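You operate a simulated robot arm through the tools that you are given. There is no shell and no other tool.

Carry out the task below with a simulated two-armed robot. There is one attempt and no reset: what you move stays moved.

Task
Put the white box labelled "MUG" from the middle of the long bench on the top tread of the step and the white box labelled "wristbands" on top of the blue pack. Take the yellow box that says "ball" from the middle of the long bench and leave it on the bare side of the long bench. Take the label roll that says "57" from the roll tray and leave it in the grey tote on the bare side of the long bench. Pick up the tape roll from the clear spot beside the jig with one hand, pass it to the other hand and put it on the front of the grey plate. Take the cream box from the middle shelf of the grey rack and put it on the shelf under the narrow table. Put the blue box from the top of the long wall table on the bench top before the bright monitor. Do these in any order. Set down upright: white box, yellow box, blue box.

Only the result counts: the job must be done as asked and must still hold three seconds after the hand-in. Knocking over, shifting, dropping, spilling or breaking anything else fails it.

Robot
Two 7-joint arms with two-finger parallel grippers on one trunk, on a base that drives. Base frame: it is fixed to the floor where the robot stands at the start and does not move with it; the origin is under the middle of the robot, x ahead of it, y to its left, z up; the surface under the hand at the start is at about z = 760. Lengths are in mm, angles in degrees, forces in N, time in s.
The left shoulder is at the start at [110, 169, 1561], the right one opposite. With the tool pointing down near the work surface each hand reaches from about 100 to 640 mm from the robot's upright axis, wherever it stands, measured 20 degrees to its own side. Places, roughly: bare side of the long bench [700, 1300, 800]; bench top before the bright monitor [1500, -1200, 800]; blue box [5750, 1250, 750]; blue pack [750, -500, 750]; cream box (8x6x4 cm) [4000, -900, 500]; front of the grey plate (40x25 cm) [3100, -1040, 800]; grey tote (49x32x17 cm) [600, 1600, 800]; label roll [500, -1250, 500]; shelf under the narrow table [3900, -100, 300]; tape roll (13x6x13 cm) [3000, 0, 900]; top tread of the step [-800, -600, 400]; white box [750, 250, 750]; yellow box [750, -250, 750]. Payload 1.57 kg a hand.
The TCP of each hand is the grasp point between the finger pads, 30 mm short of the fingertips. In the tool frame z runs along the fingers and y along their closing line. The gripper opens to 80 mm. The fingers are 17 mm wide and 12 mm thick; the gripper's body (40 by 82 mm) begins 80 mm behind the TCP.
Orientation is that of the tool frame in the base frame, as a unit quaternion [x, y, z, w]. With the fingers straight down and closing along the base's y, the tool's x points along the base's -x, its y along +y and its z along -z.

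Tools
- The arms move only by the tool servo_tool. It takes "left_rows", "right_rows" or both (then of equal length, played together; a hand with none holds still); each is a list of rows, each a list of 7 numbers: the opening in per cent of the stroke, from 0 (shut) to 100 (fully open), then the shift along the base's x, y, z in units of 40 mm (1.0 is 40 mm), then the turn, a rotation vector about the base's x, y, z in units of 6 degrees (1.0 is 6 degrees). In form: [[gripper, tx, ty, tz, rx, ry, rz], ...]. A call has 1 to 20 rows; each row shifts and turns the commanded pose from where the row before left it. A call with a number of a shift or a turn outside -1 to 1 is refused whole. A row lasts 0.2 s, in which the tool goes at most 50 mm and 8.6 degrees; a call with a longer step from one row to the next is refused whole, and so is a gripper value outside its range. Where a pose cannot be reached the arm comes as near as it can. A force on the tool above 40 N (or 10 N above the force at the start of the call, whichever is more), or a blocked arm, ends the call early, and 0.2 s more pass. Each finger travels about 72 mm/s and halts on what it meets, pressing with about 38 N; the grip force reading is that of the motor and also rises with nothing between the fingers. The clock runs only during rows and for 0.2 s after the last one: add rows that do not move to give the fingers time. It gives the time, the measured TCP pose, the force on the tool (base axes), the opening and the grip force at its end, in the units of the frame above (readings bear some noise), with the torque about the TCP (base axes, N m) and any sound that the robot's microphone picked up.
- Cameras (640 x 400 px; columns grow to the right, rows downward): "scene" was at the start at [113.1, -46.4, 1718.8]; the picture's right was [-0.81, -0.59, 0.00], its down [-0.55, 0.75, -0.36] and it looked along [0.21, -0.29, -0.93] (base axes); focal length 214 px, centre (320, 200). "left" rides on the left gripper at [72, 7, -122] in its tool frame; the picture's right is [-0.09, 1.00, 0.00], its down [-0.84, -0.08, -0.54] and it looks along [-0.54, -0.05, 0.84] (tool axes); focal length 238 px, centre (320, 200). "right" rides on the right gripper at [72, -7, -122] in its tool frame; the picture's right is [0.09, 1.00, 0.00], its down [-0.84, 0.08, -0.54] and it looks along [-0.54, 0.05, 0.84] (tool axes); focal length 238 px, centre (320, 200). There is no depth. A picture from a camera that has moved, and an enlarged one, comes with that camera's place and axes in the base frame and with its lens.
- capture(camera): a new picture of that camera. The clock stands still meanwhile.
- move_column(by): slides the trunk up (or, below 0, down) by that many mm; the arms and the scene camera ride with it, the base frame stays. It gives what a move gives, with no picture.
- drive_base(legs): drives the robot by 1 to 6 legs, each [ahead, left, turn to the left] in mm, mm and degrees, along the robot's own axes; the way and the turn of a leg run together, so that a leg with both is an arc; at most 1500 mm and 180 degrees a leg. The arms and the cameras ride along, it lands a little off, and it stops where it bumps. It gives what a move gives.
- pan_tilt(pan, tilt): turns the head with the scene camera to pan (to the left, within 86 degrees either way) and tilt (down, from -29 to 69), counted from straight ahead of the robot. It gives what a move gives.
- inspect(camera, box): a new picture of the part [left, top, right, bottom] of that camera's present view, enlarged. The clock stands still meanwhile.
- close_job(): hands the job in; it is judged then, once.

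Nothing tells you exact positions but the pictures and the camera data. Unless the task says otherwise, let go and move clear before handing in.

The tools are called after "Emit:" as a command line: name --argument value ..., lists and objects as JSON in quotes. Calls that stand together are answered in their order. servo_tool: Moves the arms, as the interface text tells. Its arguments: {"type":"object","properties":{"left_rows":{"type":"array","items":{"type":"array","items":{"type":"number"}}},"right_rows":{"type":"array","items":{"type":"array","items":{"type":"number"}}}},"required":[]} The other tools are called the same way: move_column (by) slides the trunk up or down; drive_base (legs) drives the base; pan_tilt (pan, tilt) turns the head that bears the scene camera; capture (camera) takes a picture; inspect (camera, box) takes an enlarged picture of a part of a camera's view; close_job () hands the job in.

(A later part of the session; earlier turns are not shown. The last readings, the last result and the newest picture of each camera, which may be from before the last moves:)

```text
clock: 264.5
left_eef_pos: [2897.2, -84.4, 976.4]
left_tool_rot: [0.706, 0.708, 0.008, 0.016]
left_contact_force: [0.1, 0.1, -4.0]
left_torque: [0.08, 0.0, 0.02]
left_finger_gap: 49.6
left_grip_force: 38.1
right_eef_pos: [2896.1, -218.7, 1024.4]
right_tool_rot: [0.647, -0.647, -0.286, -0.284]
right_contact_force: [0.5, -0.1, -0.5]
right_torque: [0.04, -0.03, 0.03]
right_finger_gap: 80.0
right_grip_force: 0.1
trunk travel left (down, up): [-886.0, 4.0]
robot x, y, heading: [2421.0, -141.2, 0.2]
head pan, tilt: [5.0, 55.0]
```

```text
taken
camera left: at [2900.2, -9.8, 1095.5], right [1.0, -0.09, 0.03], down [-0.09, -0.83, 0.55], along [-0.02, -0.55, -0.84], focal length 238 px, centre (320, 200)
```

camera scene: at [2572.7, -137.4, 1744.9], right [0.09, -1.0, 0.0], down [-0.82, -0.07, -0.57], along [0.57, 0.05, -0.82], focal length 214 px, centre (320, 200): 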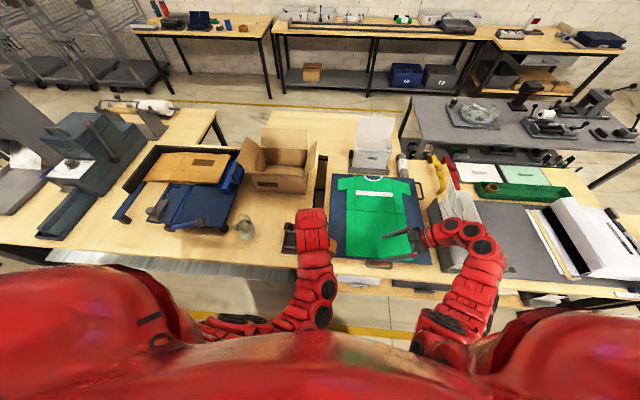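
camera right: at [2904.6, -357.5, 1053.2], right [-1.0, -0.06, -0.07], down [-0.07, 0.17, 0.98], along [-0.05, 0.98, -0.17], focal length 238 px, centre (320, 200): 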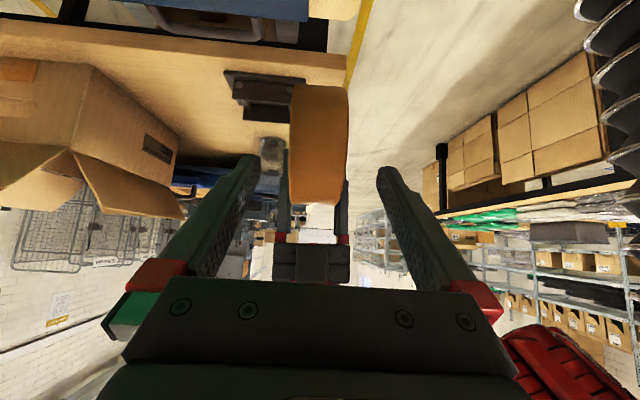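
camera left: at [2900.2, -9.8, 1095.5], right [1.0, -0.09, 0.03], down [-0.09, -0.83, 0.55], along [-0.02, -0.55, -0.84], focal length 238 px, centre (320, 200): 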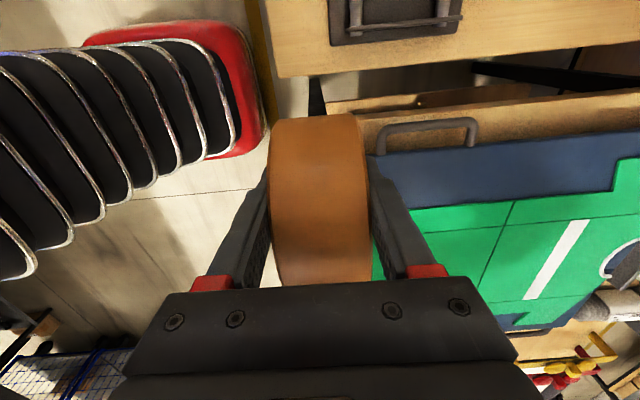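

Emit:
servo_tool --right_rows '[[100, 0, 0.46, -0.42, 0, 0, 0], [100, 0, 0.46, -0.42, 0, 0, 0], [100, 0, 0.46, -0.42, 0, 0, 0], [100, 0, 0.46, -0.42, 0, 0, 0], [100, 0, 0, 0, 0, 0, 0]]'

Emit:
capture --camera "right"

Emit:
inspect --camera "scene" --box '[260, 180, 440, 300]'

```text
clock: 265.7
left_eef_pos: [2897.4, -83.9, 977.0]
left_tool_rot: [0.706, 0.708, 0.007, 0.015]
left_contact_force: [-0.4, -0.3, -3.3]
left_torque: [0.08, 0.03, -0.02]
left_finger_gap: 49.8
left_grip_force: 37.9
right_eef_pos: [2898.3, -146.9, 956.8]
right_tool_rot: [0.648, -0.646, -0.287, -0.283]
right_contact_force: [0.0, 0.1, -0.4]
right_torque: [-0.02, 0.05, 0.0]
right_finger_gap: 79.9
right_grip_force: 0.0
trunk travel left (down, up): [-886.0, 4.0]
robot x, y, heading: [2421.3, -140.7, -0.1]
head pan, tilt: [5.0, 55.0]
```

```text
taken
camera right: at [2905.9, -285.3, 986.5], right [-1.0, -0.06, -0.07], down [-0.08, 0.17, 0.98], along [-0.05, 0.98, -0.17], focal length 238 px, centre (320, 200)
```

right: 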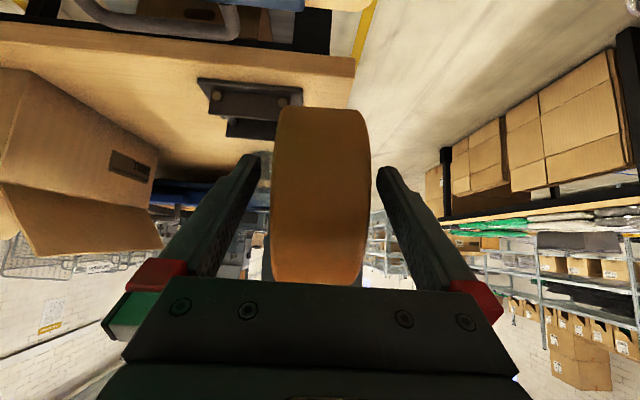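

```text
3.33 times, centred on (350, 240) of scene
camera zoom: at [2572.9, -137.7, 1744.9], right [0.09, -1.0, 0.0], down [-0.82, -0.07, -0.57], along [0.57, 0.05, -0.82], focal length 715 px, centre (220, 67)
```

zoom: 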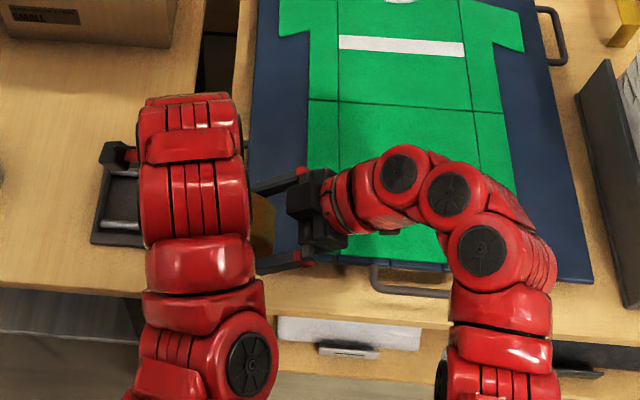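

The right fingers straddle the roll. Closing the right gripper while the left keeps hold.

Emit:
servo_tool --left_rows '[[0, 0, 0, 0, 0, 0, 0], [0, 0, 0, 0, 0, 0, 0], [0, 0, 0, 0, 0, 0, 0], [0, 0, 0, 0, 0, 0, 0], [0, 0, 0, 0, 0, 0, 0]]' --right_rows '[[0, 0, 0, 0, 0, 0, 0], [0, 0, 0, 0, 0, 0, 0], [0, 0, 0, 0, 0, 0, 0], [0, 0, 0, 0, 0, 0, 0], [0, 0, 0, 0, 0, 0, 0]]'

Emit:
capture --camera "right"

```text
clock: 266.9
left_eef_pos: [2898.7, -83.9, 977.2]
left_tool_rot: [0.706, 0.708, 0.007, 0.016]
left_contact_force: [-1.8, 0.8, 2.0]
left_torque: [-0.65, 1.76, 0.77]
left_finger_gap: 49.9
left_grip_force: 38.4
right_eef_pos: [2897.7, -146.6, 957.4]
right_tool_rot: [0.647, -0.647, -0.286, -0.284]
right_contact_force: [2.4, 1.5, -2.5]
right_torque: [0.37, -1.72, -0.91]
right_finger_gap: 50.4
right_grip_force: 37.9
trunk travel left (down, up): [-886.0, 4.0]
robot x, y, heading: [2421.5, -143.8, 0.2]
head pan, tilt: [5.0, 55.0]
```

```text
taken
camera right: at [2906.1, -285.4, 986.8], right [-1.0, -0.06, -0.07], down [-0.08, 0.17, 0.98], along [-0.05, 0.98, -0.17], focal length 238 px, centre (320, 200)
```

right: 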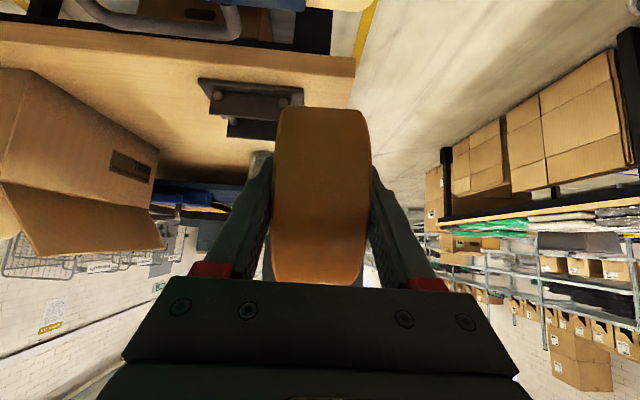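

Both hands hold it. Now the left hand opens and moves away to the left.

Emit:
servo_tool --left_rows '[[50, 0, 0, 0, 0, 0, 0], [100, 0, 0, 0, 0, 0, 0], [100, 0, 0, 0, 0, 0, 0], [100, 0, 0.5, 0.3, 0, 0, 0], [100, 0, 0.9, 0.3, 0, 0, 0], [100, 0, 0.9, 0.2, 0, 0, 0], [100, 0, 0.9, 0, 0, 0, 0], [100, 0, 0.9, 0, 0, 0, 0], [100, 0, 0.9, 0, 0, 0, 0]]' --right_rows '[[0, 0, 0, 0, 0, 0, 0], [0, 0, 0, 0, 0, 0, 0], [0, 0, 0, 0, 0, 0, 0], [0, 0, 0, 0, 0, 0, 0], [0, 0, 0, 0, 0, 0, 0], [0, 0, 0, 0, 0, 0, 0], [0, 0, 0, 0, 0, 0, 0], [0, 0, 0, 0, 0, 0, 0], [0, 0, 0, 0, 0, 0, 0]]'

Emit:
capture --camera "right"

Emit:
capture --camera "left"

Emit:
capture --camera "scene"

```text
clock: 268.9
left_eef_pos: [2897.5, 116.4, 1007.3]
left_tool_rot: [0.706, 0.708, 0.006, 0.015]
left_contact_force: [0.7, 0.1, 0.2]
left_torque: [-0.01, 0.02, -0.02]
left_finger_gap: 80.0
left_grip_force: 0.1
right_eef_pos: [2897.5, -146.6, 957.0]
right_tool_rot: [0.647, -0.647, -0.286, -0.283]
right_contact_force: [0.5, -0.2, -0.1]
right_torque: [-0.11, 0.02, 0.0]
right_finger_gap: 49.6
right_grip_force: 38.0
trunk travel left (down, up): [-886.0, 4.0]
robot x, y, heading: [2418.7, -140.5, -0.2]
head pan, tilt: [5.0, 55.0]
```

```text
taken
camera right: at [2906.1, -284.6, 986.7], right [-1.0, -0.06, -0.07], down [-0.08, 0.17, 0.98], along [-0.05, 0.98, -0.17], focal length 238 px, centre (320, 200)
```

right: 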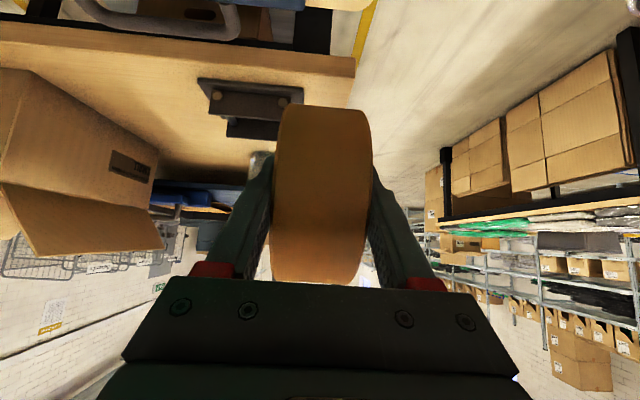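

```text
taken
camera left: at [2901.0, 191.5, 1126.3], right [1.0, -0.09, 0.03], down [-0.09, -0.83, 0.55], along [-0.02, -0.55, -0.83], focal length 238 px, centre (320, 200)
```

left: 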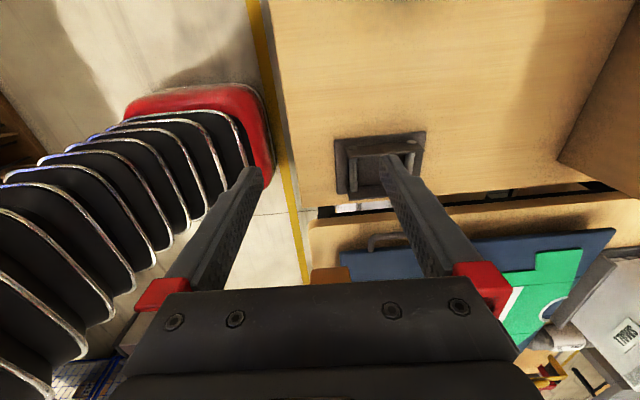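

```text
taken
camera scene: at [2573.3, -135.9, 1744.9], right [0.09, -1.0, 0.0], down [-0.82, -0.07, -0.57], along [0.57, 0.05, -0.82], focal length 214 px, centre (320, 200)
```

scene: 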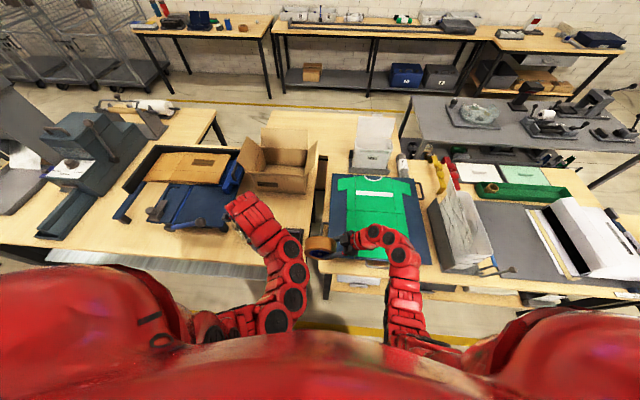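

Handover done: the right hand alone holds the roll. I'll back up 200 mm and drive right to look at the grey plate.

Emit:
drive_base --legs '[[-200, 0, 0], [0, -720, 0]]'

Emit:
pan_tilt --pan -10 --tilt 45

Emit:
capture --camera "scene"

Emit:
inspect --camera "scene" --box '[200, 100, 480, 300]'

```text
clock: 274.1
left_eef_pos: [2698.9, -608.4, 1007.4]
left_tool_rot: [0.703, 0.711, 0.007, 0.016]
left_contact_force: [-0.8, 0.3, -0.2]
left_torque: [0.02, 0.03, -0.03]
left_finger_gap: 80.1
left_grip_force: 0.1
right_eef_pos: [2699.3, -869.5, 956.8]
right_tool_rot: [0.649, -0.645, -0.287, -0.283]
right_contact_force: [-0.6, 0.3, -0.6]
right_torque: [-0.1, 0.0, 0.0]
right_finger_gap: 49.9
right_grip_force: 38.0
trunk travel left (down, up): [-886.0, 4.0]
robot x, y, heading: [2224.9, -865.5, 0.1]
head pan, tilt: [5.0, 55.0]
```

```text
clock: 274.9
left_eef_pos: [2698.7, -609.0, 1008.6]
left_tool_rot: [0.703, 0.711, 0.007, 0.016]
left_contact_force: [-0.3, -0.4, -0.2]
left_torque: [-0.02, 0.0, -0.01]
left_finger_gap: 80.0
left_grip_force: 0.0
right_eef_pos: [2701.6, -871.8, 957.5]
right_tool_rot: [0.649, -0.645, -0.287, -0.283]
right_contact_force: [0.1, 0.1, 0.4]
right_torque: [-0.07, -0.01, 0.02]
right_finger_gap: 49.6
right_grip_force: 38.2
trunk travel left (down, up): [-886.0, 4.0]
robot x, y, heading: [2221.8, -869.7, 0.0]
head pan, tilt: [-10.0, 45.0]
```

```text
taken
camera scene: at [2383.4, -884.3, 1758.3], right [-0.17, -0.99, 0.0], down [-0.7, 0.12, -0.71], along [0.7, -0.12, -0.71], focal length 214 px, centre (320, 200)
```

scene: 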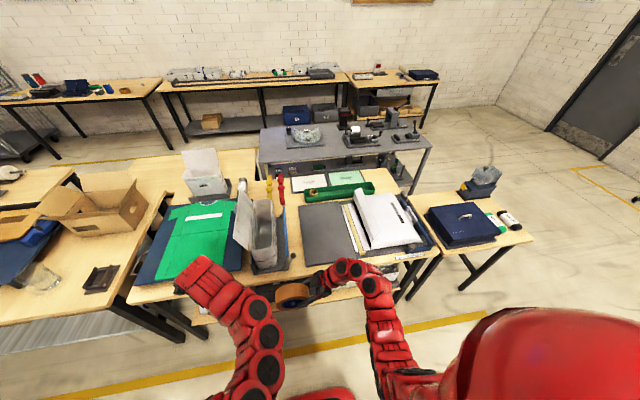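

```text
2.00 times, centred on (340, 200) of scene
camera zoom: at [2383.4, -884.3, 1758.3], right [-0.17, -0.99, 0.0], down [-0.7, 0.12, -0.71], along [0.7, -0.12, -0.71], focal length 429 px, centre (280, 200)
```

zoom: 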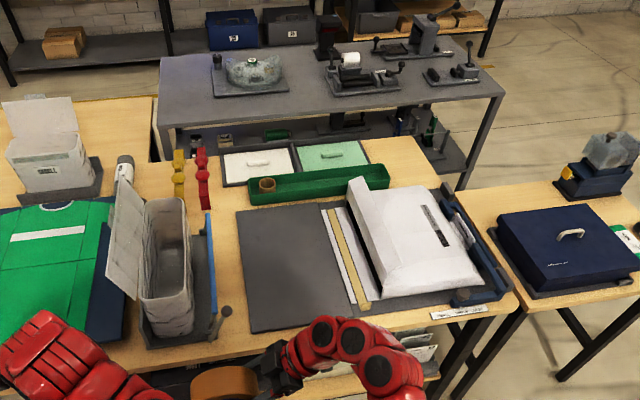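

The grey plate's free part is x 2920–3333, y -907..-1170 (centre about (3110, -1040)). I'll turn the right hand to vertical (just spins the roll about its axis) and fold the left hand back, away from the tall bin.

Emit:
servo_tool --left_rows '[[40, -0.7, 0, -0.5, 0, 0, 0], [40, -0.7, 0, -0.5, 0, 0, 0], [40, -0.7, 0, -0.4, 0, 0, 0], [40, -0.7, 0, -0.4, 0, 0, 0], [40, -0.7, 0, -0.4, 0, 0, 0], [40, -0.7, 0, -0.4, 0, 0, 0], [40, -0.7, 0, -0.3, 0, 0, 0], [40, -0.7, 0, -0.3, 0, 0, 0]]' --right_rows '[[0, 0, 0, 0.1, -0.99, 0, 0], [0, 0, 0, 0.1, -0.99, 0, 0], [0, 0, 0, 0.1, -0.99, 0, 0], [0, 0, 0, 0.1, -0.99, 0, 0], [0, 0, -0.2, 0.1, -0.99, 0, 0], [0, 0, -0.2, 0, -0.99, 0, 0], [0, 0, -0.2, 0, -0.99, 0, 0], [0, 0, -0.2, 0, -0.99, 0, 0]]'

Emit:
capture --camera "right"

Emit:
capture --camera "scene"

```text
clock: 276.7
left_eef_pos: [2474.9, -609.4, 879.5]
left_tool_rot: [0.704, 0.71, 0.009, 0.016]
left_contact_force: [0.0, 0.7, 0.7]
left_torque: [-0.04, 0.0, -0.03]
left_finger_gap: 31.7
left_grip_force: 0.1
right_eef_pos: [2698.3, -904.3, 977.3]
right_tool_rot: [0.708, -0.706, -0.002, 0.002]
right_contact_force: [-0.9, 0.5, 0.5]
right_torque: [-0.04, -0.03, 0.02]
right_finger_gap: 49.7
right_grip_force: 37.7
trunk travel left (down, up): [-886.0, 4.0]
robot x, y, heading: [2221.2, -871.6, 0.5]
head pan, tilt: [-10.0, 45.0]
```

```text
taken
camera right: at [2708.2, -976.3, 1099.3], right [-1.0, -0.09, 0.01], down [-0.08, 0.84, 0.54], along [-0.06, 0.54, -0.84], focal length 238 px, centre (320, 200)
```

right: 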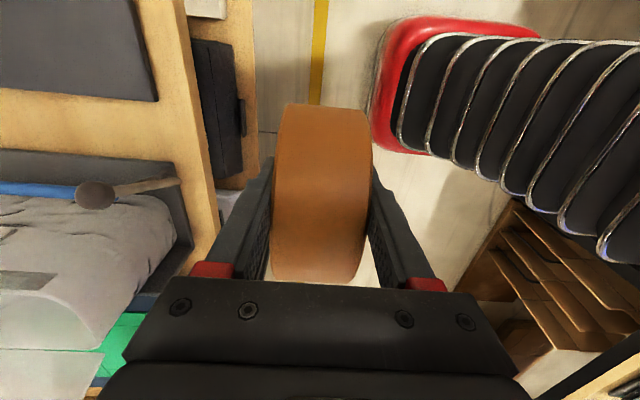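

```text
taken
camera scene: at [2382.6, -884.1, 1758.4], right [-0.17, -0.99, 0.0], down [-0.7, 0.12, -0.71], along [0.7, -0.12, -0.71], focal length 214 px, centre (320, 200)
```

scene: 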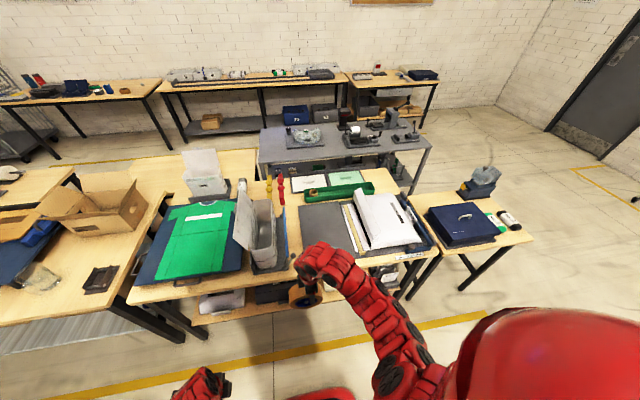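

I'll first shift the right hand 120 mm to the right, away from the bin, then drive forward toward the plate.

Emit:
servo_tool --right_rows '[[0, 0, -0.75, 0, 0, 0, 0], [0, 0, -0.75, 0, 0, 0, 0], [0, 0, -0.75, 0, 0, 0, 0], [0, 0, -0.75, 0, 0, 0, 0]]'

Emit:
drive_base --legs '[[0, -30, -0.4], [270, 0, 0]]'

Emit:
capture --camera "right"

Emit:
capture --camera "scene"

```text
clock: 277.7
left_eef_pos: [2476.9, -608.9, 878.6]
left_tool_rot: [0.704, 0.71, 0.009, 0.016]
left_contact_force: [0.4, -0.1, -0.2]
left_torque: [0.0, -0.01, 0.03]
left_finger_gap: 31.9
left_grip_force: 0.2
right_eef_pos: [2698.5, -1024.5, 977.3]
right_tool_rot: [0.708, -0.706, -0.002, 0.002]
right_contact_force: [0.5, 0.4, 1.2]
right_torque: [-0.08, -0.02, -0.01]
right_finger_gap: 49.8
right_grip_force: 38.3
trunk travel left (down, up): [-886.0, 4.0]
robot x, y, heading: [2222.9, -870.8, 0.4]
head pan, tilt: [-10.0, 45.0]
```

```text
clock: 280.0
left_eef_pos: [2748.6, -641.6, 879.3]
left_tool_rot: [0.708, 0.706, 0.008, 0.016]
left_contact_force: [0.4, -0.2, -0.8]
left_torque: [0.01, 0.05, 0.0]
left_finger_gap: 32.0
left_grip_force: 0.0
right_eef_pos: [2968.1, -1060.2, 976.9]
right_tool_rot: [-0.705, 0.71, 0.002, -0.002]
right_contact_force: [-0.3, 0.1, 0.1]
right_torque: [-0.07, 0.01, -0.02]
right_finger_gap: 49.8
right_grip_force: 37.8
trunk travel left (down, up): [-886.0, 4.0]
robot x, y, heading: [2494.9, -901.3, -0.2]
head pan, tilt: [-10.0, 45.0]
```

```text
taken
camera right: at [2976.4, -1132.6, 1099.5], right [-1.0, -0.08, 0.01], down [-0.07, 0.84, 0.54], along [-0.05, 0.54, -0.84], focal length 238 px, centre (320, 200)
```

right: 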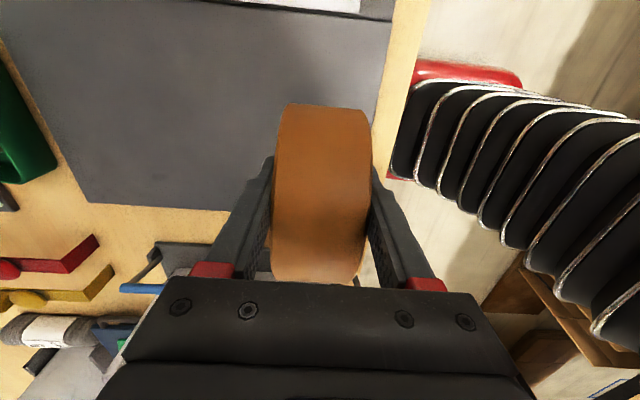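

```text
taken
camera scene: at [2653.1, -917.5, 1758.5], right [-0.18, -0.98, 0.0], down [-0.7, 0.13, -0.71], along [0.7, -0.13, -0.71], focal length 214 px, centre (320, 200)
```

scene: 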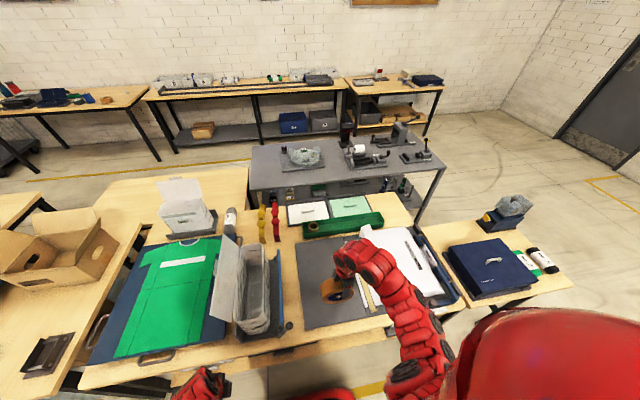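

The plate's free area is under the roll. Reaching forward 100 mm, then lowering carefully with contact checks.

Emit:
servo_tool --right_rows '[[0, 0.65, 0, 0, 0, 0, 0], [0, 0.65, 0, 0, 0, 0, 0], [0, 0.65, 0, -0.2, 0, 0, 0], [0, 0.65, 0.1, -0.5, 0, 0, 0], [0, 0, 0.1, -0.8, 0, 0, 0], [0, 0, 0, -0.5, 0, 0, 0], [0, 0, 0, 0, 0, 0, 0]]'

Emit:
capture --camera "right"

Emit:
inspect --camera "scene" --box '[220, 200, 460, 350]'

```text
clock: 281.6
left_eef_pos: [2749.1, -642.0, 880.2]
left_tool_rot: [0.708, 0.706, 0.008, 0.016]
left_contact_force: [0.4, -0.7, -0.7]
left_torque: [0.0, 0.02, 0.03]
left_finger_gap: 31.8
left_grip_force: 0.0
right_eef_pos: [3073.5, -1051.3, 897.4]
right_tool_rot: [-0.705, 0.71, 0.002, -0.002]
right_contact_force: [0.4, 0.4, -0.1]
right_torque: [-0.06, 0.01, 0.01]
right_finger_gap: 49.6
right_grip_force: 37.7
trunk travel left (down, up): [-886.0, 4.0]
robot x, y, heading: [2494.2, -900.8, -0.2]
head pan, tilt: [-10.0, 45.0]
```

```text
taken
camera right: at [3081.5, -1123.6, 1019.9], right [-1.0, -0.08, 0.01], down [-0.07, 0.84, 0.54], along [-0.05, 0.54, -0.84], focal length 238 px, centre (320, 200)
```

right: 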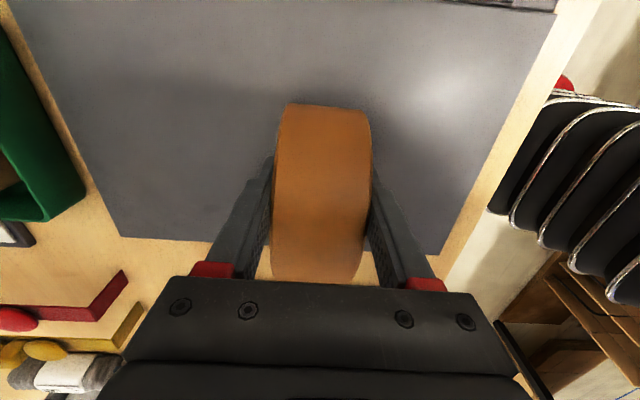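

```text
2.67 times, centred on (340, 275) of scene
camera zoom: at [2654.6, -917.4, 1758.3], right [-0.18, -0.98, 0.0], down [-0.7, 0.13, -0.71], along [0.7, -0.13, -0.71], focal length 572 px, centre (267, 0)
```

zoom: 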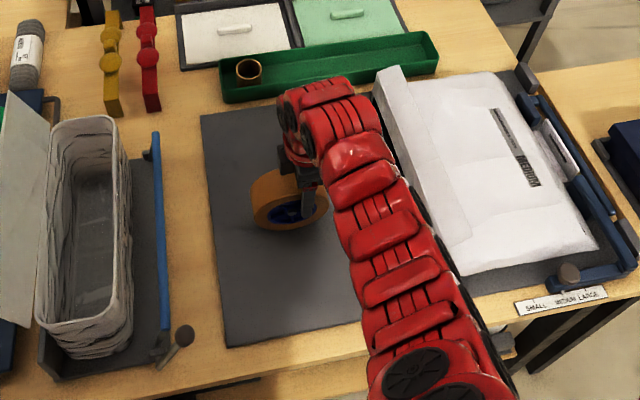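

Emit:
servo_tool --right_rows '[[0, 0, 0, -0.15, 0, 0, 0], [0, 0, 0, -0.15, 0, 0, 0], [0, 0, 0, 0, 0, 0, 0]]'

Emit:
servo_tool --right_rows '[[0, 0, 0, -0.15, 0, 0, 0], [0, 0, 0, -0.15, 0, 0, 0], [0, 0, 0, 0, 0, 0, 0]]'

Emit:
servo_tool --right_rows '[[0, 0, 0, -0.1, 0, 0, 0], [0, 0, 0, -0.1, 0, 0, 0], [0, 0, 0, 0, 0, 0, 0]]'

```text
clock: 282.4
left_eef_pos: [2750.1, -642.1, 879.5]
left_tool_rot: [0.708, 0.706, 0.007, 0.016]
left_contact_force: [-0.5, -0.5, 0.2]
left_torque: [0.01, -0.01, -0.01]
left_finger_gap: 32.0
left_grip_force: 0.1
right_eef_pos: [3073.5, -1052.2, 885.5]
right_tool_rot: [-0.705, 0.709, 0.004, -0.003]
right_contact_force: [-0.6, 0.4, 0.2]
right_torque: [-0.07, 0.03, 0.0]
right_finger_gap: 49.7
right_grip_force: 38.3
trunk travel left (down, up): [-886.0, 4.0]
robot x, y, heading: [2496.9, -897.4, -0.1]
head pan, tilt: [-10.0, 45.0]
```

```text
clock: 283.1
left_eef_pos: [2747.7, -642.9, 879.9]
left_tool_rot: [0.708, 0.706, 0.009, 0.017]
left_contact_force: [-0.6, -1.2, -0.5]
left_torque: [-0.01, 0.01, 0.01]
left_finger_gap: 32.0
left_grip_force: 0.2
right_eef_pos: [3075.5, -1052.1, 877.2]
right_tool_rot: [-0.704, 0.71, -0.002, 0.001]
right_contact_force: [-4.1, -2.1, 23.4]
right_torque: [0.48, 0.72, 0.25]
right_finger_gap: 49.6
right_grip_force: 37.9
trunk travel left (down, up): [-886.0, 4.0]
robot x, y, heading: [2493.9, -899.3, -0.2]
head pan, tilt: [-10.0, 45.0]
stopped in row 3 (right hand): the force on the tool passed its limit at 59 N (the readings are from after the stop); the commanded pose is now the measured one
```

```text
clock: 283.4
left_eef_pos: [2748.2, -641.4, 880.7]
left_tool_rot: [0.708, 0.706, 0.01, 0.017]
left_contact_force: [0.4, -0.6, -1.2]
left_torque: [-0.02, -0.01, 0.01]
left_finger_gap: 32.1
left_grip_force: 0.1
right_eef_pos: [3075.0, -1053.1, 878.0]
right_tool_rot: [-0.705, 0.709, -0.002, 0.001]
right_contact_force: [-12.0, -0.8, 30.3]
right_torque: [0.78, 1.34, 0.3]
right_finger_gap: 49.9
right_grip_force: 38.2
trunk travel left (down, up): [-886.0, 4.0]
robot x, y, heading: [2495.0, -900.1, -0.5]
head pan, tilt: [-10.0, 45.0]
stopped in row 1 (right hand): the force on the tool passed its limit at 43 N (the readings are from after the stop); the commanded pose is now the measured one
```

The roll touches the plate (top at about z=788). Relieving the press before releasing.

Emit:
servo_tool --right_rows '[[0, 0, 0, 0.04, 0, 0, 0], [0, 0, 0, 0, 0, 0, 0], [0, 0, 0, 0, 0, 0, 0]]'

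Emit:
servo_tool --right_rows '[[0, 0, 0, 0.03, 0, 0, 0], [0, 0, 0, 0, 0, 0, 0]]'

Emit:
capture --camera "right"

```text
clock: 284.2
left_eef_pos: [2749.9, -642.4, 880.0]
left_tool_rot: [0.708, 0.706, 0.009, 0.017]
left_contact_force: [-0.3, 0.3, -0.8]
left_torque: [-0.02, -0.04, 0.03]
left_finger_gap: 32.1
left_grip_force: 0.0
right_eef_pos: [3077.8, -1052.9, 877.6]
right_tool_rot: [-0.705, 0.71, -0.001, 0.001]
right_contact_force: [-5.0, -0.1, 12.2]
right_torque: [0.44, 0.57, 0.13]
right_finger_gap: 49.9
right_grip_force: 37.8
trunk travel left (down, up): [-886.0, 4.0]
robot x, y, heading: [2491.7, -900.7, -0.4]
head pan, tilt: [-10.0, 45.0]
```

```text
clock: 284.8
left_eef_pos: [2751.0, -641.9, 879.7]
left_tool_rot: [0.708, 0.706, 0.008, 0.016]
left_contact_force: [-0.6, 0.6, 1.2]
left_torque: [0.01, -0.03, 0.01]
left_finger_gap: 31.9
left_grip_force: 0.0
right_eef_pos: [3078.5, -1052.5, 878.2]
right_tool_rot: [-0.705, 0.709, -0.002, 0.0]
right_contact_force: [-1.2, 0.0, -0.1]
right_torque: [-0.02, -0.01, 0.05]
right_finger_gap: 49.7
right_grip_force: 38.3
trunk travel left (down, up): [-886.0, 4.0]
robot x, y, heading: [2497.8, -903.1, -0.7]
head pan, tilt: [-10.0, 45.0]
```

```text
taken
camera right: at [3085.6, -1125.0, 999.9], right [-1.0, -0.08, 0.0], down [-0.07, 0.84, 0.54], along [-0.04, 0.54, -0.84], focal length 238 px, centre (320, 200)
```

right: 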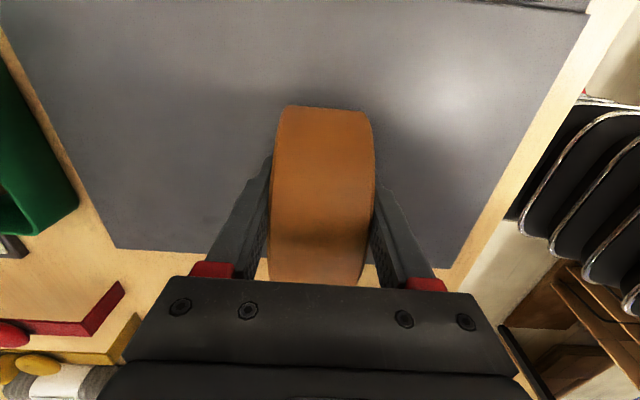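

Nearly zero load now. Opening gently in small increments and watching the roll.

Emit:
servo_tool --right_rows '[[63, 0, 0, 0, 0, 0, 0], [65, 0, 0, 0, 0, 0, 0], [67, 0, 0, 0, 0, 0, 0], [70, 0, 0, 0, 0, 0, 0], [70, 0, 0, 0, 0, 0, 0], [70, 0, 0, 0, 0, 0, 0], [70, 0, 0, 0, 0, 0, 0]]'

Emit:
capture --camera "right"

Emit:
servo_tool --right_rows '[[75, 0, 0, 0, 0, 0, 0], [75, 0, 0, 0, 0, 0, 0], [75, 0, 0, 0, 0, 0, 0], [75, 0, 0, 0, 0, 0, 0], [75, 0, 0, 0, 0, 0, 0], [75, 0, 0, 0, 0, 0, 0], [75, 0, 0, 0, 0, 0, 0], [75, 0, 0, 0, 0, 0, 0], [75, 0, 0, 0, 0, 0, 0], [75, 0, 0, 0, 0, 0, 0]]'

Emit:
capture --camera "right"

```text
clock: 286.4
left_eef_pos: [2750.3, -642.7, 879.9]
left_tool_rot: [0.708, 0.706, 0.008, 0.016]
left_contact_force: [0.5, 0.0, 0.4]
left_torque: [0.02, 0.03, 0.0]
left_finger_gap: 32.1
left_grip_force: 0.1
right_eef_pos: [3077.3, -1051.9, 878.5]
right_tool_rot: [-0.705, 0.709, -0.001, 0.001]
right_contact_force: [-0.3, -0.6, 0.9]
right_torque: [0.0, -0.03, -0.02]
right_finger_gap: 56.2
right_grip_force: 0.1
trunk travel left (down, up): [-886.0, 4.0]
robot x, y, heading: [2493.0, -900.3, -0.1]
head pan, tilt: [-10.0, 45.0]
```

```text
taken
camera right: at [3085.5, -1125.0, 1000.2], right [-1.0, -0.08, 0.0], down [-0.07, 0.84, 0.54], along [-0.04, 0.54, -0.84], focal length 238 px, centre (320, 200)
```

right: 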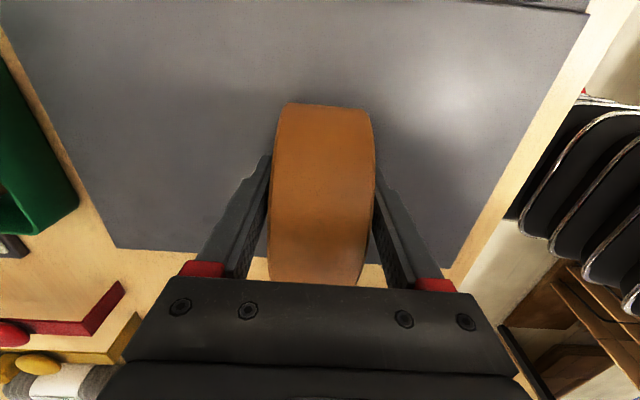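

```text
clock: 288.6
left_eef_pos: [2751.2, -643.0, 879.3]
left_tool_rot: [0.708, 0.706, 0.009, 0.015]
left_contact_force: [-0.5, -0.1, 0.4]
left_torque: [-0.01, 0.0, 0.0]
left_finger_gap: 32.1
left_grip_force: 0.1
right_eef_pos: [3078.0, -1052.7, 878.6]
right_tool_rot: [-0.705, 0.709, 0.0, 0.002]
right_contact_force: [1.3, 0.8, -0.1]
right_torque: [0.0, 0.0, 0.01]
right_finger_gap: 59.8
right_grip_force: 0.0
trunk travel left (down, up): [-886.0, 4.0]
robot x, y, heading: [2493.8, -903.7, -0.4]
head pan, tilt: [-10.0, 45.0]
```

```text
taken
camera right: at [3085.5, -1125.0, 1000.2], right [-1.0, -0.08, 0.0], down [-0.07, 0.84, 0.54], along [-0.04, 0.54, -0.84], focal length 238 px, centre (320, 200)
```

right: 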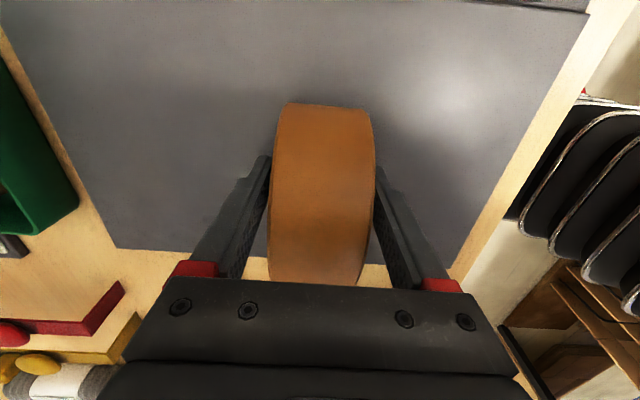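

The roll stands still with the fingers off. Opening fully and lifting straight up slowly.

Emit:
servo_tool --right_rows '[[85, 0, 0, 0, 0, 0, 0], [100, 0, 0, 0, 0, 0, 0], [100, 0, 0, 0, 0, 0, 0], [100, 0, 0, 0.2, 0, 0, 0], [100, 0, 0, 0.4, 0, 0, 0], [100, 0, 0, 0.6, 0, 0, 0], [100, 0, 0, 0.6, 0, 0, 0], [100, 0, 0, 0.6, 0, 0, 0], [100, 0, 0, 0.6, 0, 0, 0]]'

Emit:
capture --camera "right"

Emit:
inspect --camera "scene" --box '[220, 200, 460, 350]'

```text
clock: 290.6
left_eef_pos: [2750.7, -642.0, 879.9]
left_tool_rot: [0.708, 0.706, 0.008, 0.016]
left_contact_force: [-0.4, -0.3, 0.1]
left_torque: [-0.03, 0.02, -0.01]
left_finger_gap: 32.0
left_grip_force: 0.1
right_eef_pos: [3077.7, -1055.1, 998.4]
right_tool_rot: [-0.705, 0.71, -0.002, 0.001]
right_contact_force: [-0.3, -0.3, -0.6]
right_torque: [-0.02, -0.02, 0.02]
right_finger_gap: 80.1
right_grip_force: 0.1
trunk travel left (down, up): [-886.0, 4.0]
robot x, y, heading: [2494.2, -900.6, -0.4]
head pan, tilt: [-10.0, 45.0]
```

```text
taken
camera right: at [3085.0, -1125.9, 1120.1], right [-1.0, -0.08, 0.0], down [-0.07, 0.84, 0.54], along [-0.04, 0.54, -0.84], focal length 238 px, centre (320, 200)
```

right: 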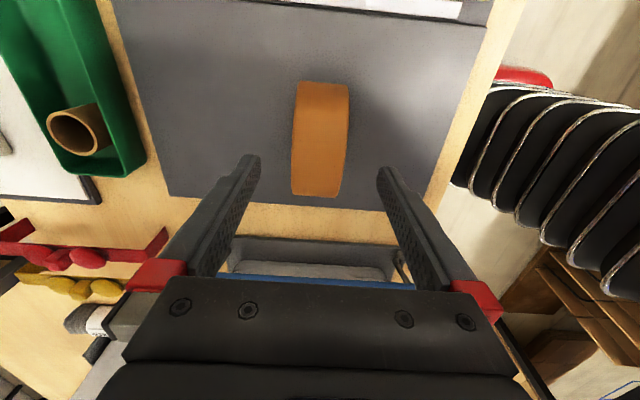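

```text
2.67 times, centred on (340, 275) of scene
camera zoom: at [2653.6, -917.9, 1758.4], right [-0.18, -0.98, 0.0], down [-0.7, 0.13, -0.71], along [0.7, -0.13, -0.71], focal length 572 px, centre (267, 0)
```

zoom: 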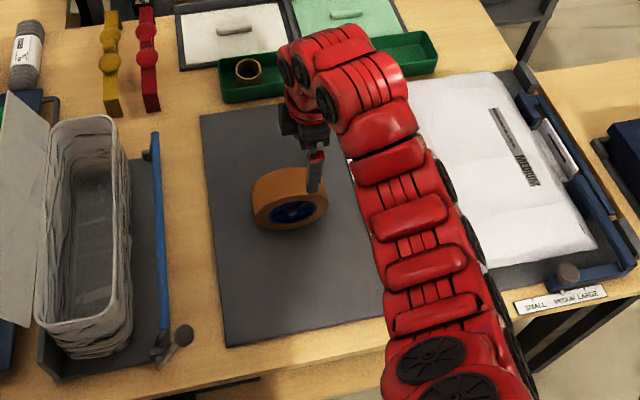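

The tape roll stands on the grey plate. Next I'll retract the hands and look at the surroundings to the right to plan the way around the bench row.

Emit:
servo_tool --right_rows '[[60, -0.8, 0, 0.1, 0, 0, 0], [40, -0.8, 0, 0.1, 0, 0, 0], [40, -0.8, 0, 0, 0, 0, 0], [40, -0.8, 0, -0.2, 0, 0, 0], [40, -0.8, 0, -0.3, 0, 0, 0]]'

Emit:
drive_base --legs '[[-280, 0, 0.3]]'

Emit:
pan_tilt --pan -70 --tilt 25

Emit:
capture --camera "scene"

Emit:
pan_tilt --pan -20 --tilt 25

Emit:
capture --camera "scene"

```text
clock: 291.8
left_eef_pos: [2748.1, -642.0, 880.2]
left_tool_rot: [0.708, 0.706, 0.009, 0.016]
left_contact_force: [-0.7, -0.3, -0.3]
left_torque: [0.03, 0.0, -0.03]
left_finger_gap: 32.1
left_grip_force: 0.0
right_eef_pos: [2915.6, -1052.2, 987.4]
right_tool_rot: [-0.704, 0.71, -0.001, 0.001]
right_contact_force: [0.8, -0.2, -0.4]
right_torque: [-0.03, -0.06, -0.01]
right_finger_gap: 31.9
right_grip_force: 0.1
trunk travel left (down, up): [-886.0, 4.0]
robot x, y, heading: [2496.0, -896.2, -0.7]
head pan, tilt: [-10.0, 45.0]
```

```text
clock: 293.8
left_eef_pos: [2472.3, -639.3, 879.1]
left_tool_rot: [0.706, 0.708, 0.008, 0.016]
left_contact_force: [-0.7, 0.1, 0.1]
left_torque: [-0.05, -0.02, 0.01]
left_finger_gap: 32.0
left_grip_force: 0.0
right_eef_pos: [2639.4, -1050.3, 986.4]
right_tool_rot: [-0.706, 0.708, -0.001, 0.001]
right_contact_force: [-0.3, 1.6, -0.4]
right_torque: [0.03, -0.02, 0.01]
right_finger_gap: 32.0
right_grip_force: 0.1
trunk travel left (down, up): [-886.0, 4.0]
robot x, y, heading: [2215.3, -899.1, -0.1]
head pan, tilt: [-10.0, 45.0]
```

```text
clock: 295.1
left_eef_pos: [2471.1, -640.6, 879.9]
left_tool_rot: [0.706, 0.708, 0.009, 0.016]
left_contact_force: [-0.1, 0.2, -0.8]
left_torque: [-0.02, 0.02, 0.01]
left_finger_gap: 32.1
left_grip_force: 0.1
right_eef_pos: [2639.6, -1050.8, 987.9]
right_tool_rot: [-0.706, 0.708, -0.001, 0.001]
right_contact_force: [-0.4, 0.5, 0.0]
right_torque: [0.01, -0.05, -0.02]
right_finger_gap: 31.9
right_grip_force: 0.1
trunk travel left (down, up): [-886.0, 4.0]
robot x, y, heading: [2216.3, -896.6, -0.2]
head pan, tilt: [-70.0, 25.0]
```

```text
taken
camera scene: at [2326.8, -988.1, 1789.0], right [-0.94, -0.34, 0.0], down [-0.14, 0.4, -0.91], along [0.31, -0.85, -0.42], focal length 214 px, centre (320, 200)
```

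scene: 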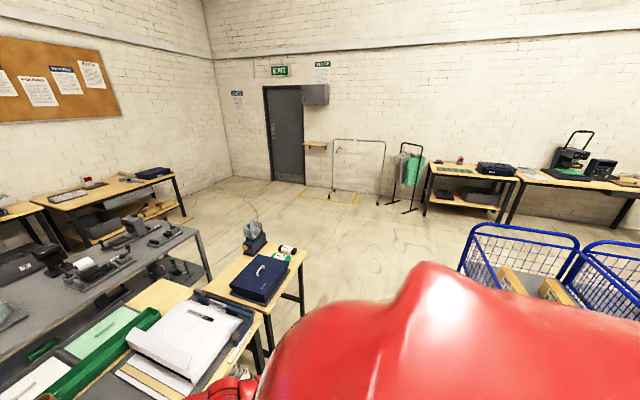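

```text
clock: 296.3
left_eef_pos: [2471.2, -639.2, 880.6]
left_tool_rot: [0.706, 0.708, 0.008, 0.015]
left_contact_force: [-0.9, 0.0, 0.3]
left_torque: [0.04, 0.0, -0.01]
left_finger_gap: 31.7
left_grip_force: 0.0
right_eef_pos: [2638.9, -1051.0, 985.3]
right_tool_rot: [-0.706, 0.709, -0.001, 0.001]
right_contact_force: [0.2, 0.4, -0.3]
right_torque: [0.01, 0.0, 0.0]
right_finger_gap: 32.3
right_grip_force: 0.0
trunk travel left (down, up): [-886.0, 4.0]
robot x, y, heading: [2215.4, -903.4, -0.1]
head pan, tilt: [-20.0, 25.0]
```

```text
taken
camera scene: at [2382.2, -933.3, 1789.0], right [-0.34, -0.94, 0.0], down [-0.4, 0.15, -0.91], along [0.85, -0.31, -0.42], focal length 214 px, centre (320, 200)
```

scene: 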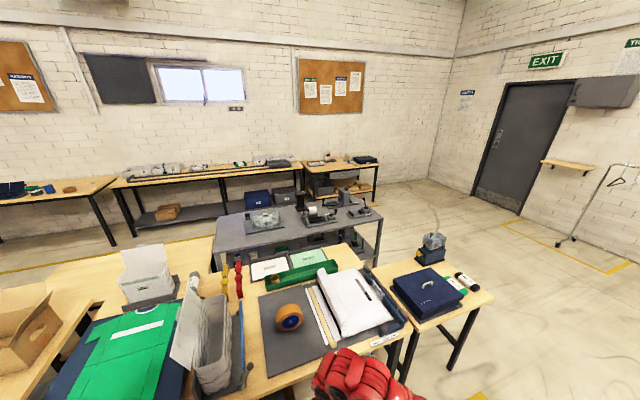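

The floor to the right is open. The grey rack (grey table, about x 3744–4359, y -650..-2017) and the narrow table are reachable from the far aisle. I'll go around the right end.

Emit:
drive_base --legs '[[0, -1500, 0], [0, -250, 0]]'

Emit:
pan_tilt --pan 0 --tilt 25

Emit:
capture --camera "scene"

```text
clock: 305.1
left_eef_pos: [2459.9, -2394.6, 878.8]
left_tool_rot: [0.709, 0.705, 0.007, 0.016]
left_contact_force: [0.0, 0.3, 0.0]
left_torque: [-0.04, -0.01, -0.01]
left_finger_gap: 31.9
left_grip_force: 0.2
right_eef_pos: [2623.8, -2806.8, 985.7]
right_tool_rot: [-0.703, 0.711, -0.002, 0.0]
right_contact_force: [-0.8, -1.0, 0.3]
right_torque: [-0.01, 0.02, 0.05]
right_finger_gap: 32.0
right_grip_force: 0.0
trunk travel left (down, up): [-886.0, 4.0]
robot x, y, heading: [2199.5, -2655.3, -0.6]
head pan, tilt: [-20.0, 25.0]
```

```text
clock: 306.0
left_eef_pos: [2458.9, -2396.6, 879.7]
left_tool_rot: [0.709, 0.705, 0.008, 0.016]
left_contact_force: [0.9, -0.6, 0.0]
left_torque: [0.01, -0.02, 0.0]
left_finger_gap: 32.0
left_grip_force: 0.0
right_eef_pos: [2624.7, -2808.5, 986.1]
right_tool_rot: [-0.703, 0.711, -0.001, 0.001]
right_contact_force: [0.0, 0.0, -0.6]
right_torque: [0.02, 0.01, -0.02]
right_finger_gap: 32.0
right_grip_force: 0.1
trunk travel left (down, up): [-886.0, 4.0]
robot x, y, heading: [2203.8, -2654.9, -0.5]
head pan, tilt: [0.0, 25.0]
```

```text
taken
camera scene: at [2374.4, -2657.4, 1789.0], right [-0.01, -1.0, 0.0], down [-0.42, 0.01, -0.91], along [0.91, -0.01, -0.42], focal length 214 px, centre (320, 200)
```

scene: 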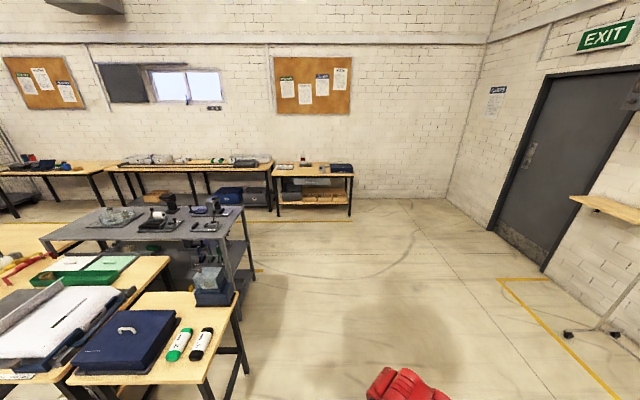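

Emit:
drive_base --legs '[[0, 0, 0.5], [1500, 0, 0], [1250, 0, 0]]'

Emit:
pan_tilt --pan 70 --tilt 35

Emit:
capture --camera "scene"

```text
clock: 319.6
left_eef_pos: [5185.4, -2323.2, 879.8]
left_tool_rot: [0.694, 0.719, 0.009, 0.016]
left_contact_force: [0.0, -0.4, 0.8]
left_torque: [0.02, 0.01, -0.04]
left_finger_gap: 31.9
left_grip_force: 0.1
right_eef_pos: [5367.9, -2726.4, 987.0]
right_tool_rot: [0.718, -0.696, 0.001, -0.002]
right_contact_force: [0.5, 0.2, -0.7]
right_torque: [0.0, -0.02, 0.01]
right_finger_gap: 32.0
right_grip_force: 0.0
trunk travel left (down, up): [-886.0, 4.0]
robot x, y, heading: [4940.4, -2591.7, 1.9]
head pan, tilt: [0.0, 25.0]
```

```text
clock: 321.0
left_eef_pos: [5185.3, -2322.3, 879.9]
left_tool_rot: [0.694, 0.72, 0.008, 0.016]
left_contact_force: [0.2, 0.2, 0.0]
left_torque: [-0.01, -0.03, -0.01]
left_finger_gap: 31.9
left_grip_force: 0.0
right_eef_pos: [5367.2, -2727.2, 985.4]
right_tool_rot: [0.718, -0.696, 0.001, -0.001]
right_contact_force: [-1.2, 0.1, 0.8]
right_torque: [0.01, 0.0, 0.0]
right_finger_gap: 32.0
right_grip_force: 0.1
trunk travel left (down, up): [-886.0, 4.0]
robot x, y, heading: [4939.7, -2592.3, 2.2]
head pan, tilt: [70.0, 35.0]
```

```text
taken
camera scene: at [5046.3, -2506.7, 1773.2], right [0.95, -0.31, 0.0], down [-0.18, -0.54, -0.82], along [0.26, 0.78, -0.57], focal length 214 px, centre (320, 200)
```

scene: 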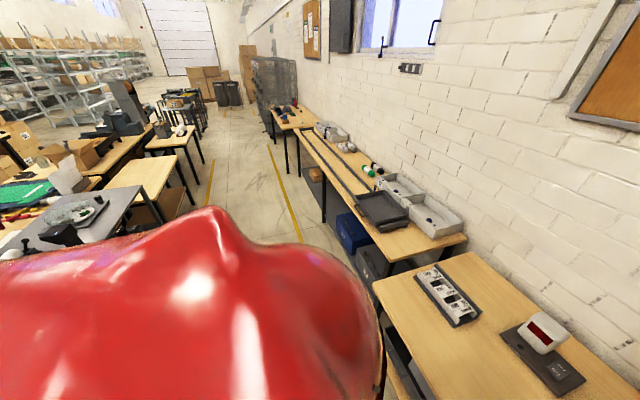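

The aisle is clear. I'll turn to face the grey rack (heading 180°) and look at it.

Emit:
drive_base --legs '[[0, 0, 177.8], [0, -900, 0]]'

Emit:
pan_tilt --pan -25 --tilt 35

Emit:
capture --camera "scene"

```text
clock: 333.0
left_eef_pos: [4699.9, -1940.9, 880.5]
left_tool_rot: [-0.697, 0.717, 0.017, -0.008]
left_contact_force: [0.3, -0.4, -0.3]
left_torque: [0.0, 0.0, 0.02]
left_finger_gap: 31.8
left_grip_force: 0.1
right_eef_pos: [4545.1, -1526.1, 987.4]
right_tool_rot: [0.719, 0.695, -0.001, -0.001]
right_contact_force: [-0.7, -0.5, -0.7]
right_torque: [0.02, -0.01, 0.0]
right_finger_gap: 32.3
right_grip_force: 0.1
trunk travel left (down, up): [-886.0, 4.0]
robot x, y, heading: [4961.3, -1691.9, 178.0]
head pan, tilt: [70.0, 35.0]
```

```text
clock: 334.7
left_eef_pos: [4700.3, -1940.6, 880.3]
left_tool_rot: [-0.696, 0.718, 0.016, -0.009]
left_contact_force: [0.4, 0.4, 0.3]
left_torque: [-0.05, -0.02, -0.04]
left_finger_gap: 32.1
left_grip_force: 0.1
right_eef_pos: [4544.3, -1525.5, 985.6]
right_tool_rot: [0.719, 0.695, -0.001, -0.001]
right_contact_force: [1.5, -0.2, -0.2]
right_torque: [0.02, 0.0, -0.05]
right_finger_gap: 32.1
right_grip_force: 0.0
trunk travel left (down, up): [-886.0, 4.0]
robot x, y, heading: [4962.7, -1686.6, 178.3]
head pan, tilt: [-25.0, 35.0]
```

```text
taken
camera scene: at [4804.4, -1647.2, 1773.2], right [0.45, 0.89, 0.0], down [0.51, -0.26, -0.82], along [-0.73, 0.37, -0.57], focal length 214 px, centre (320, 200)
```

scene: 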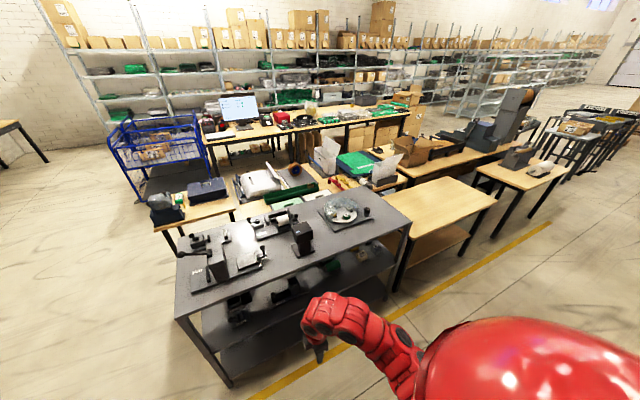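

I now see the grey rack with its middle and lower shelves, the narrow table beyond it, and the bright monitor on the far side of the long bench. Zooming in on the rack's shelves.

Emit:
inspect --camera "scene" --box '[170, 180, 420, 390]'

Emit:
inspect --camera "scene" --box '[370, 150, 580, 300]'

Emit:
inspect --camera "scene" --box '[180, 80, 400, 210]'

```text
1.90 times, centred on (295, 285) of scene
camera zoom: at [4804.4, -1647.2, 1773.2], right [0.45, 0.89, 0.0], down [0.51, -0.26, -0.82], along [-0.73, 0.37, -0.57], focal length 408 px, centre (368, 38)
```

zoom: 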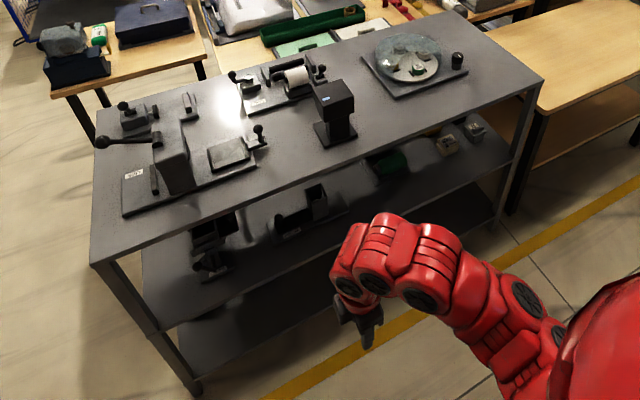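

```text
2.67 times, centred on (475, 225) of scene
camera zoom: at [4804.4, -1647.2, 1773.2], right [0.45, 0.89, 0.0], down [0.51, -0.26, -0.82], along [-0.73, 0.37, -0.57], focal length 572 px, centre (-93, 133)
```

zoom: 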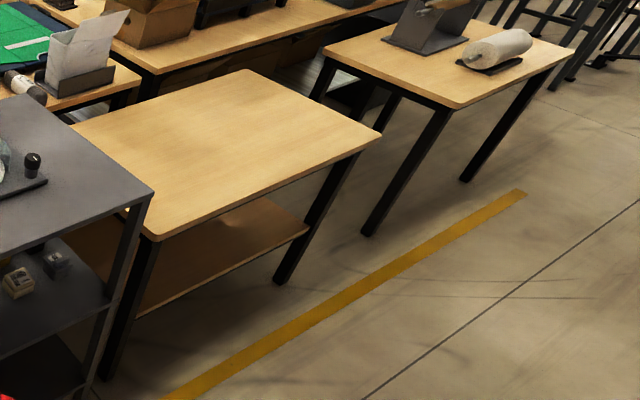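

```text
2.91 times, centred on (290, 145) of scene
camera zoom: at [4804.4, -1647.2, 1773.2], right [0.45, 0.89, 0.0], down [0.51, -0.26, -0.82], along [-0.73, 0.37, -0.57], focal length 624 px, centre (407, 360)
```

zoom: 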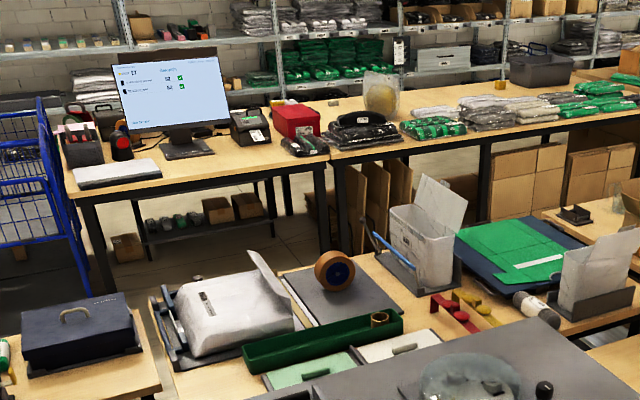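

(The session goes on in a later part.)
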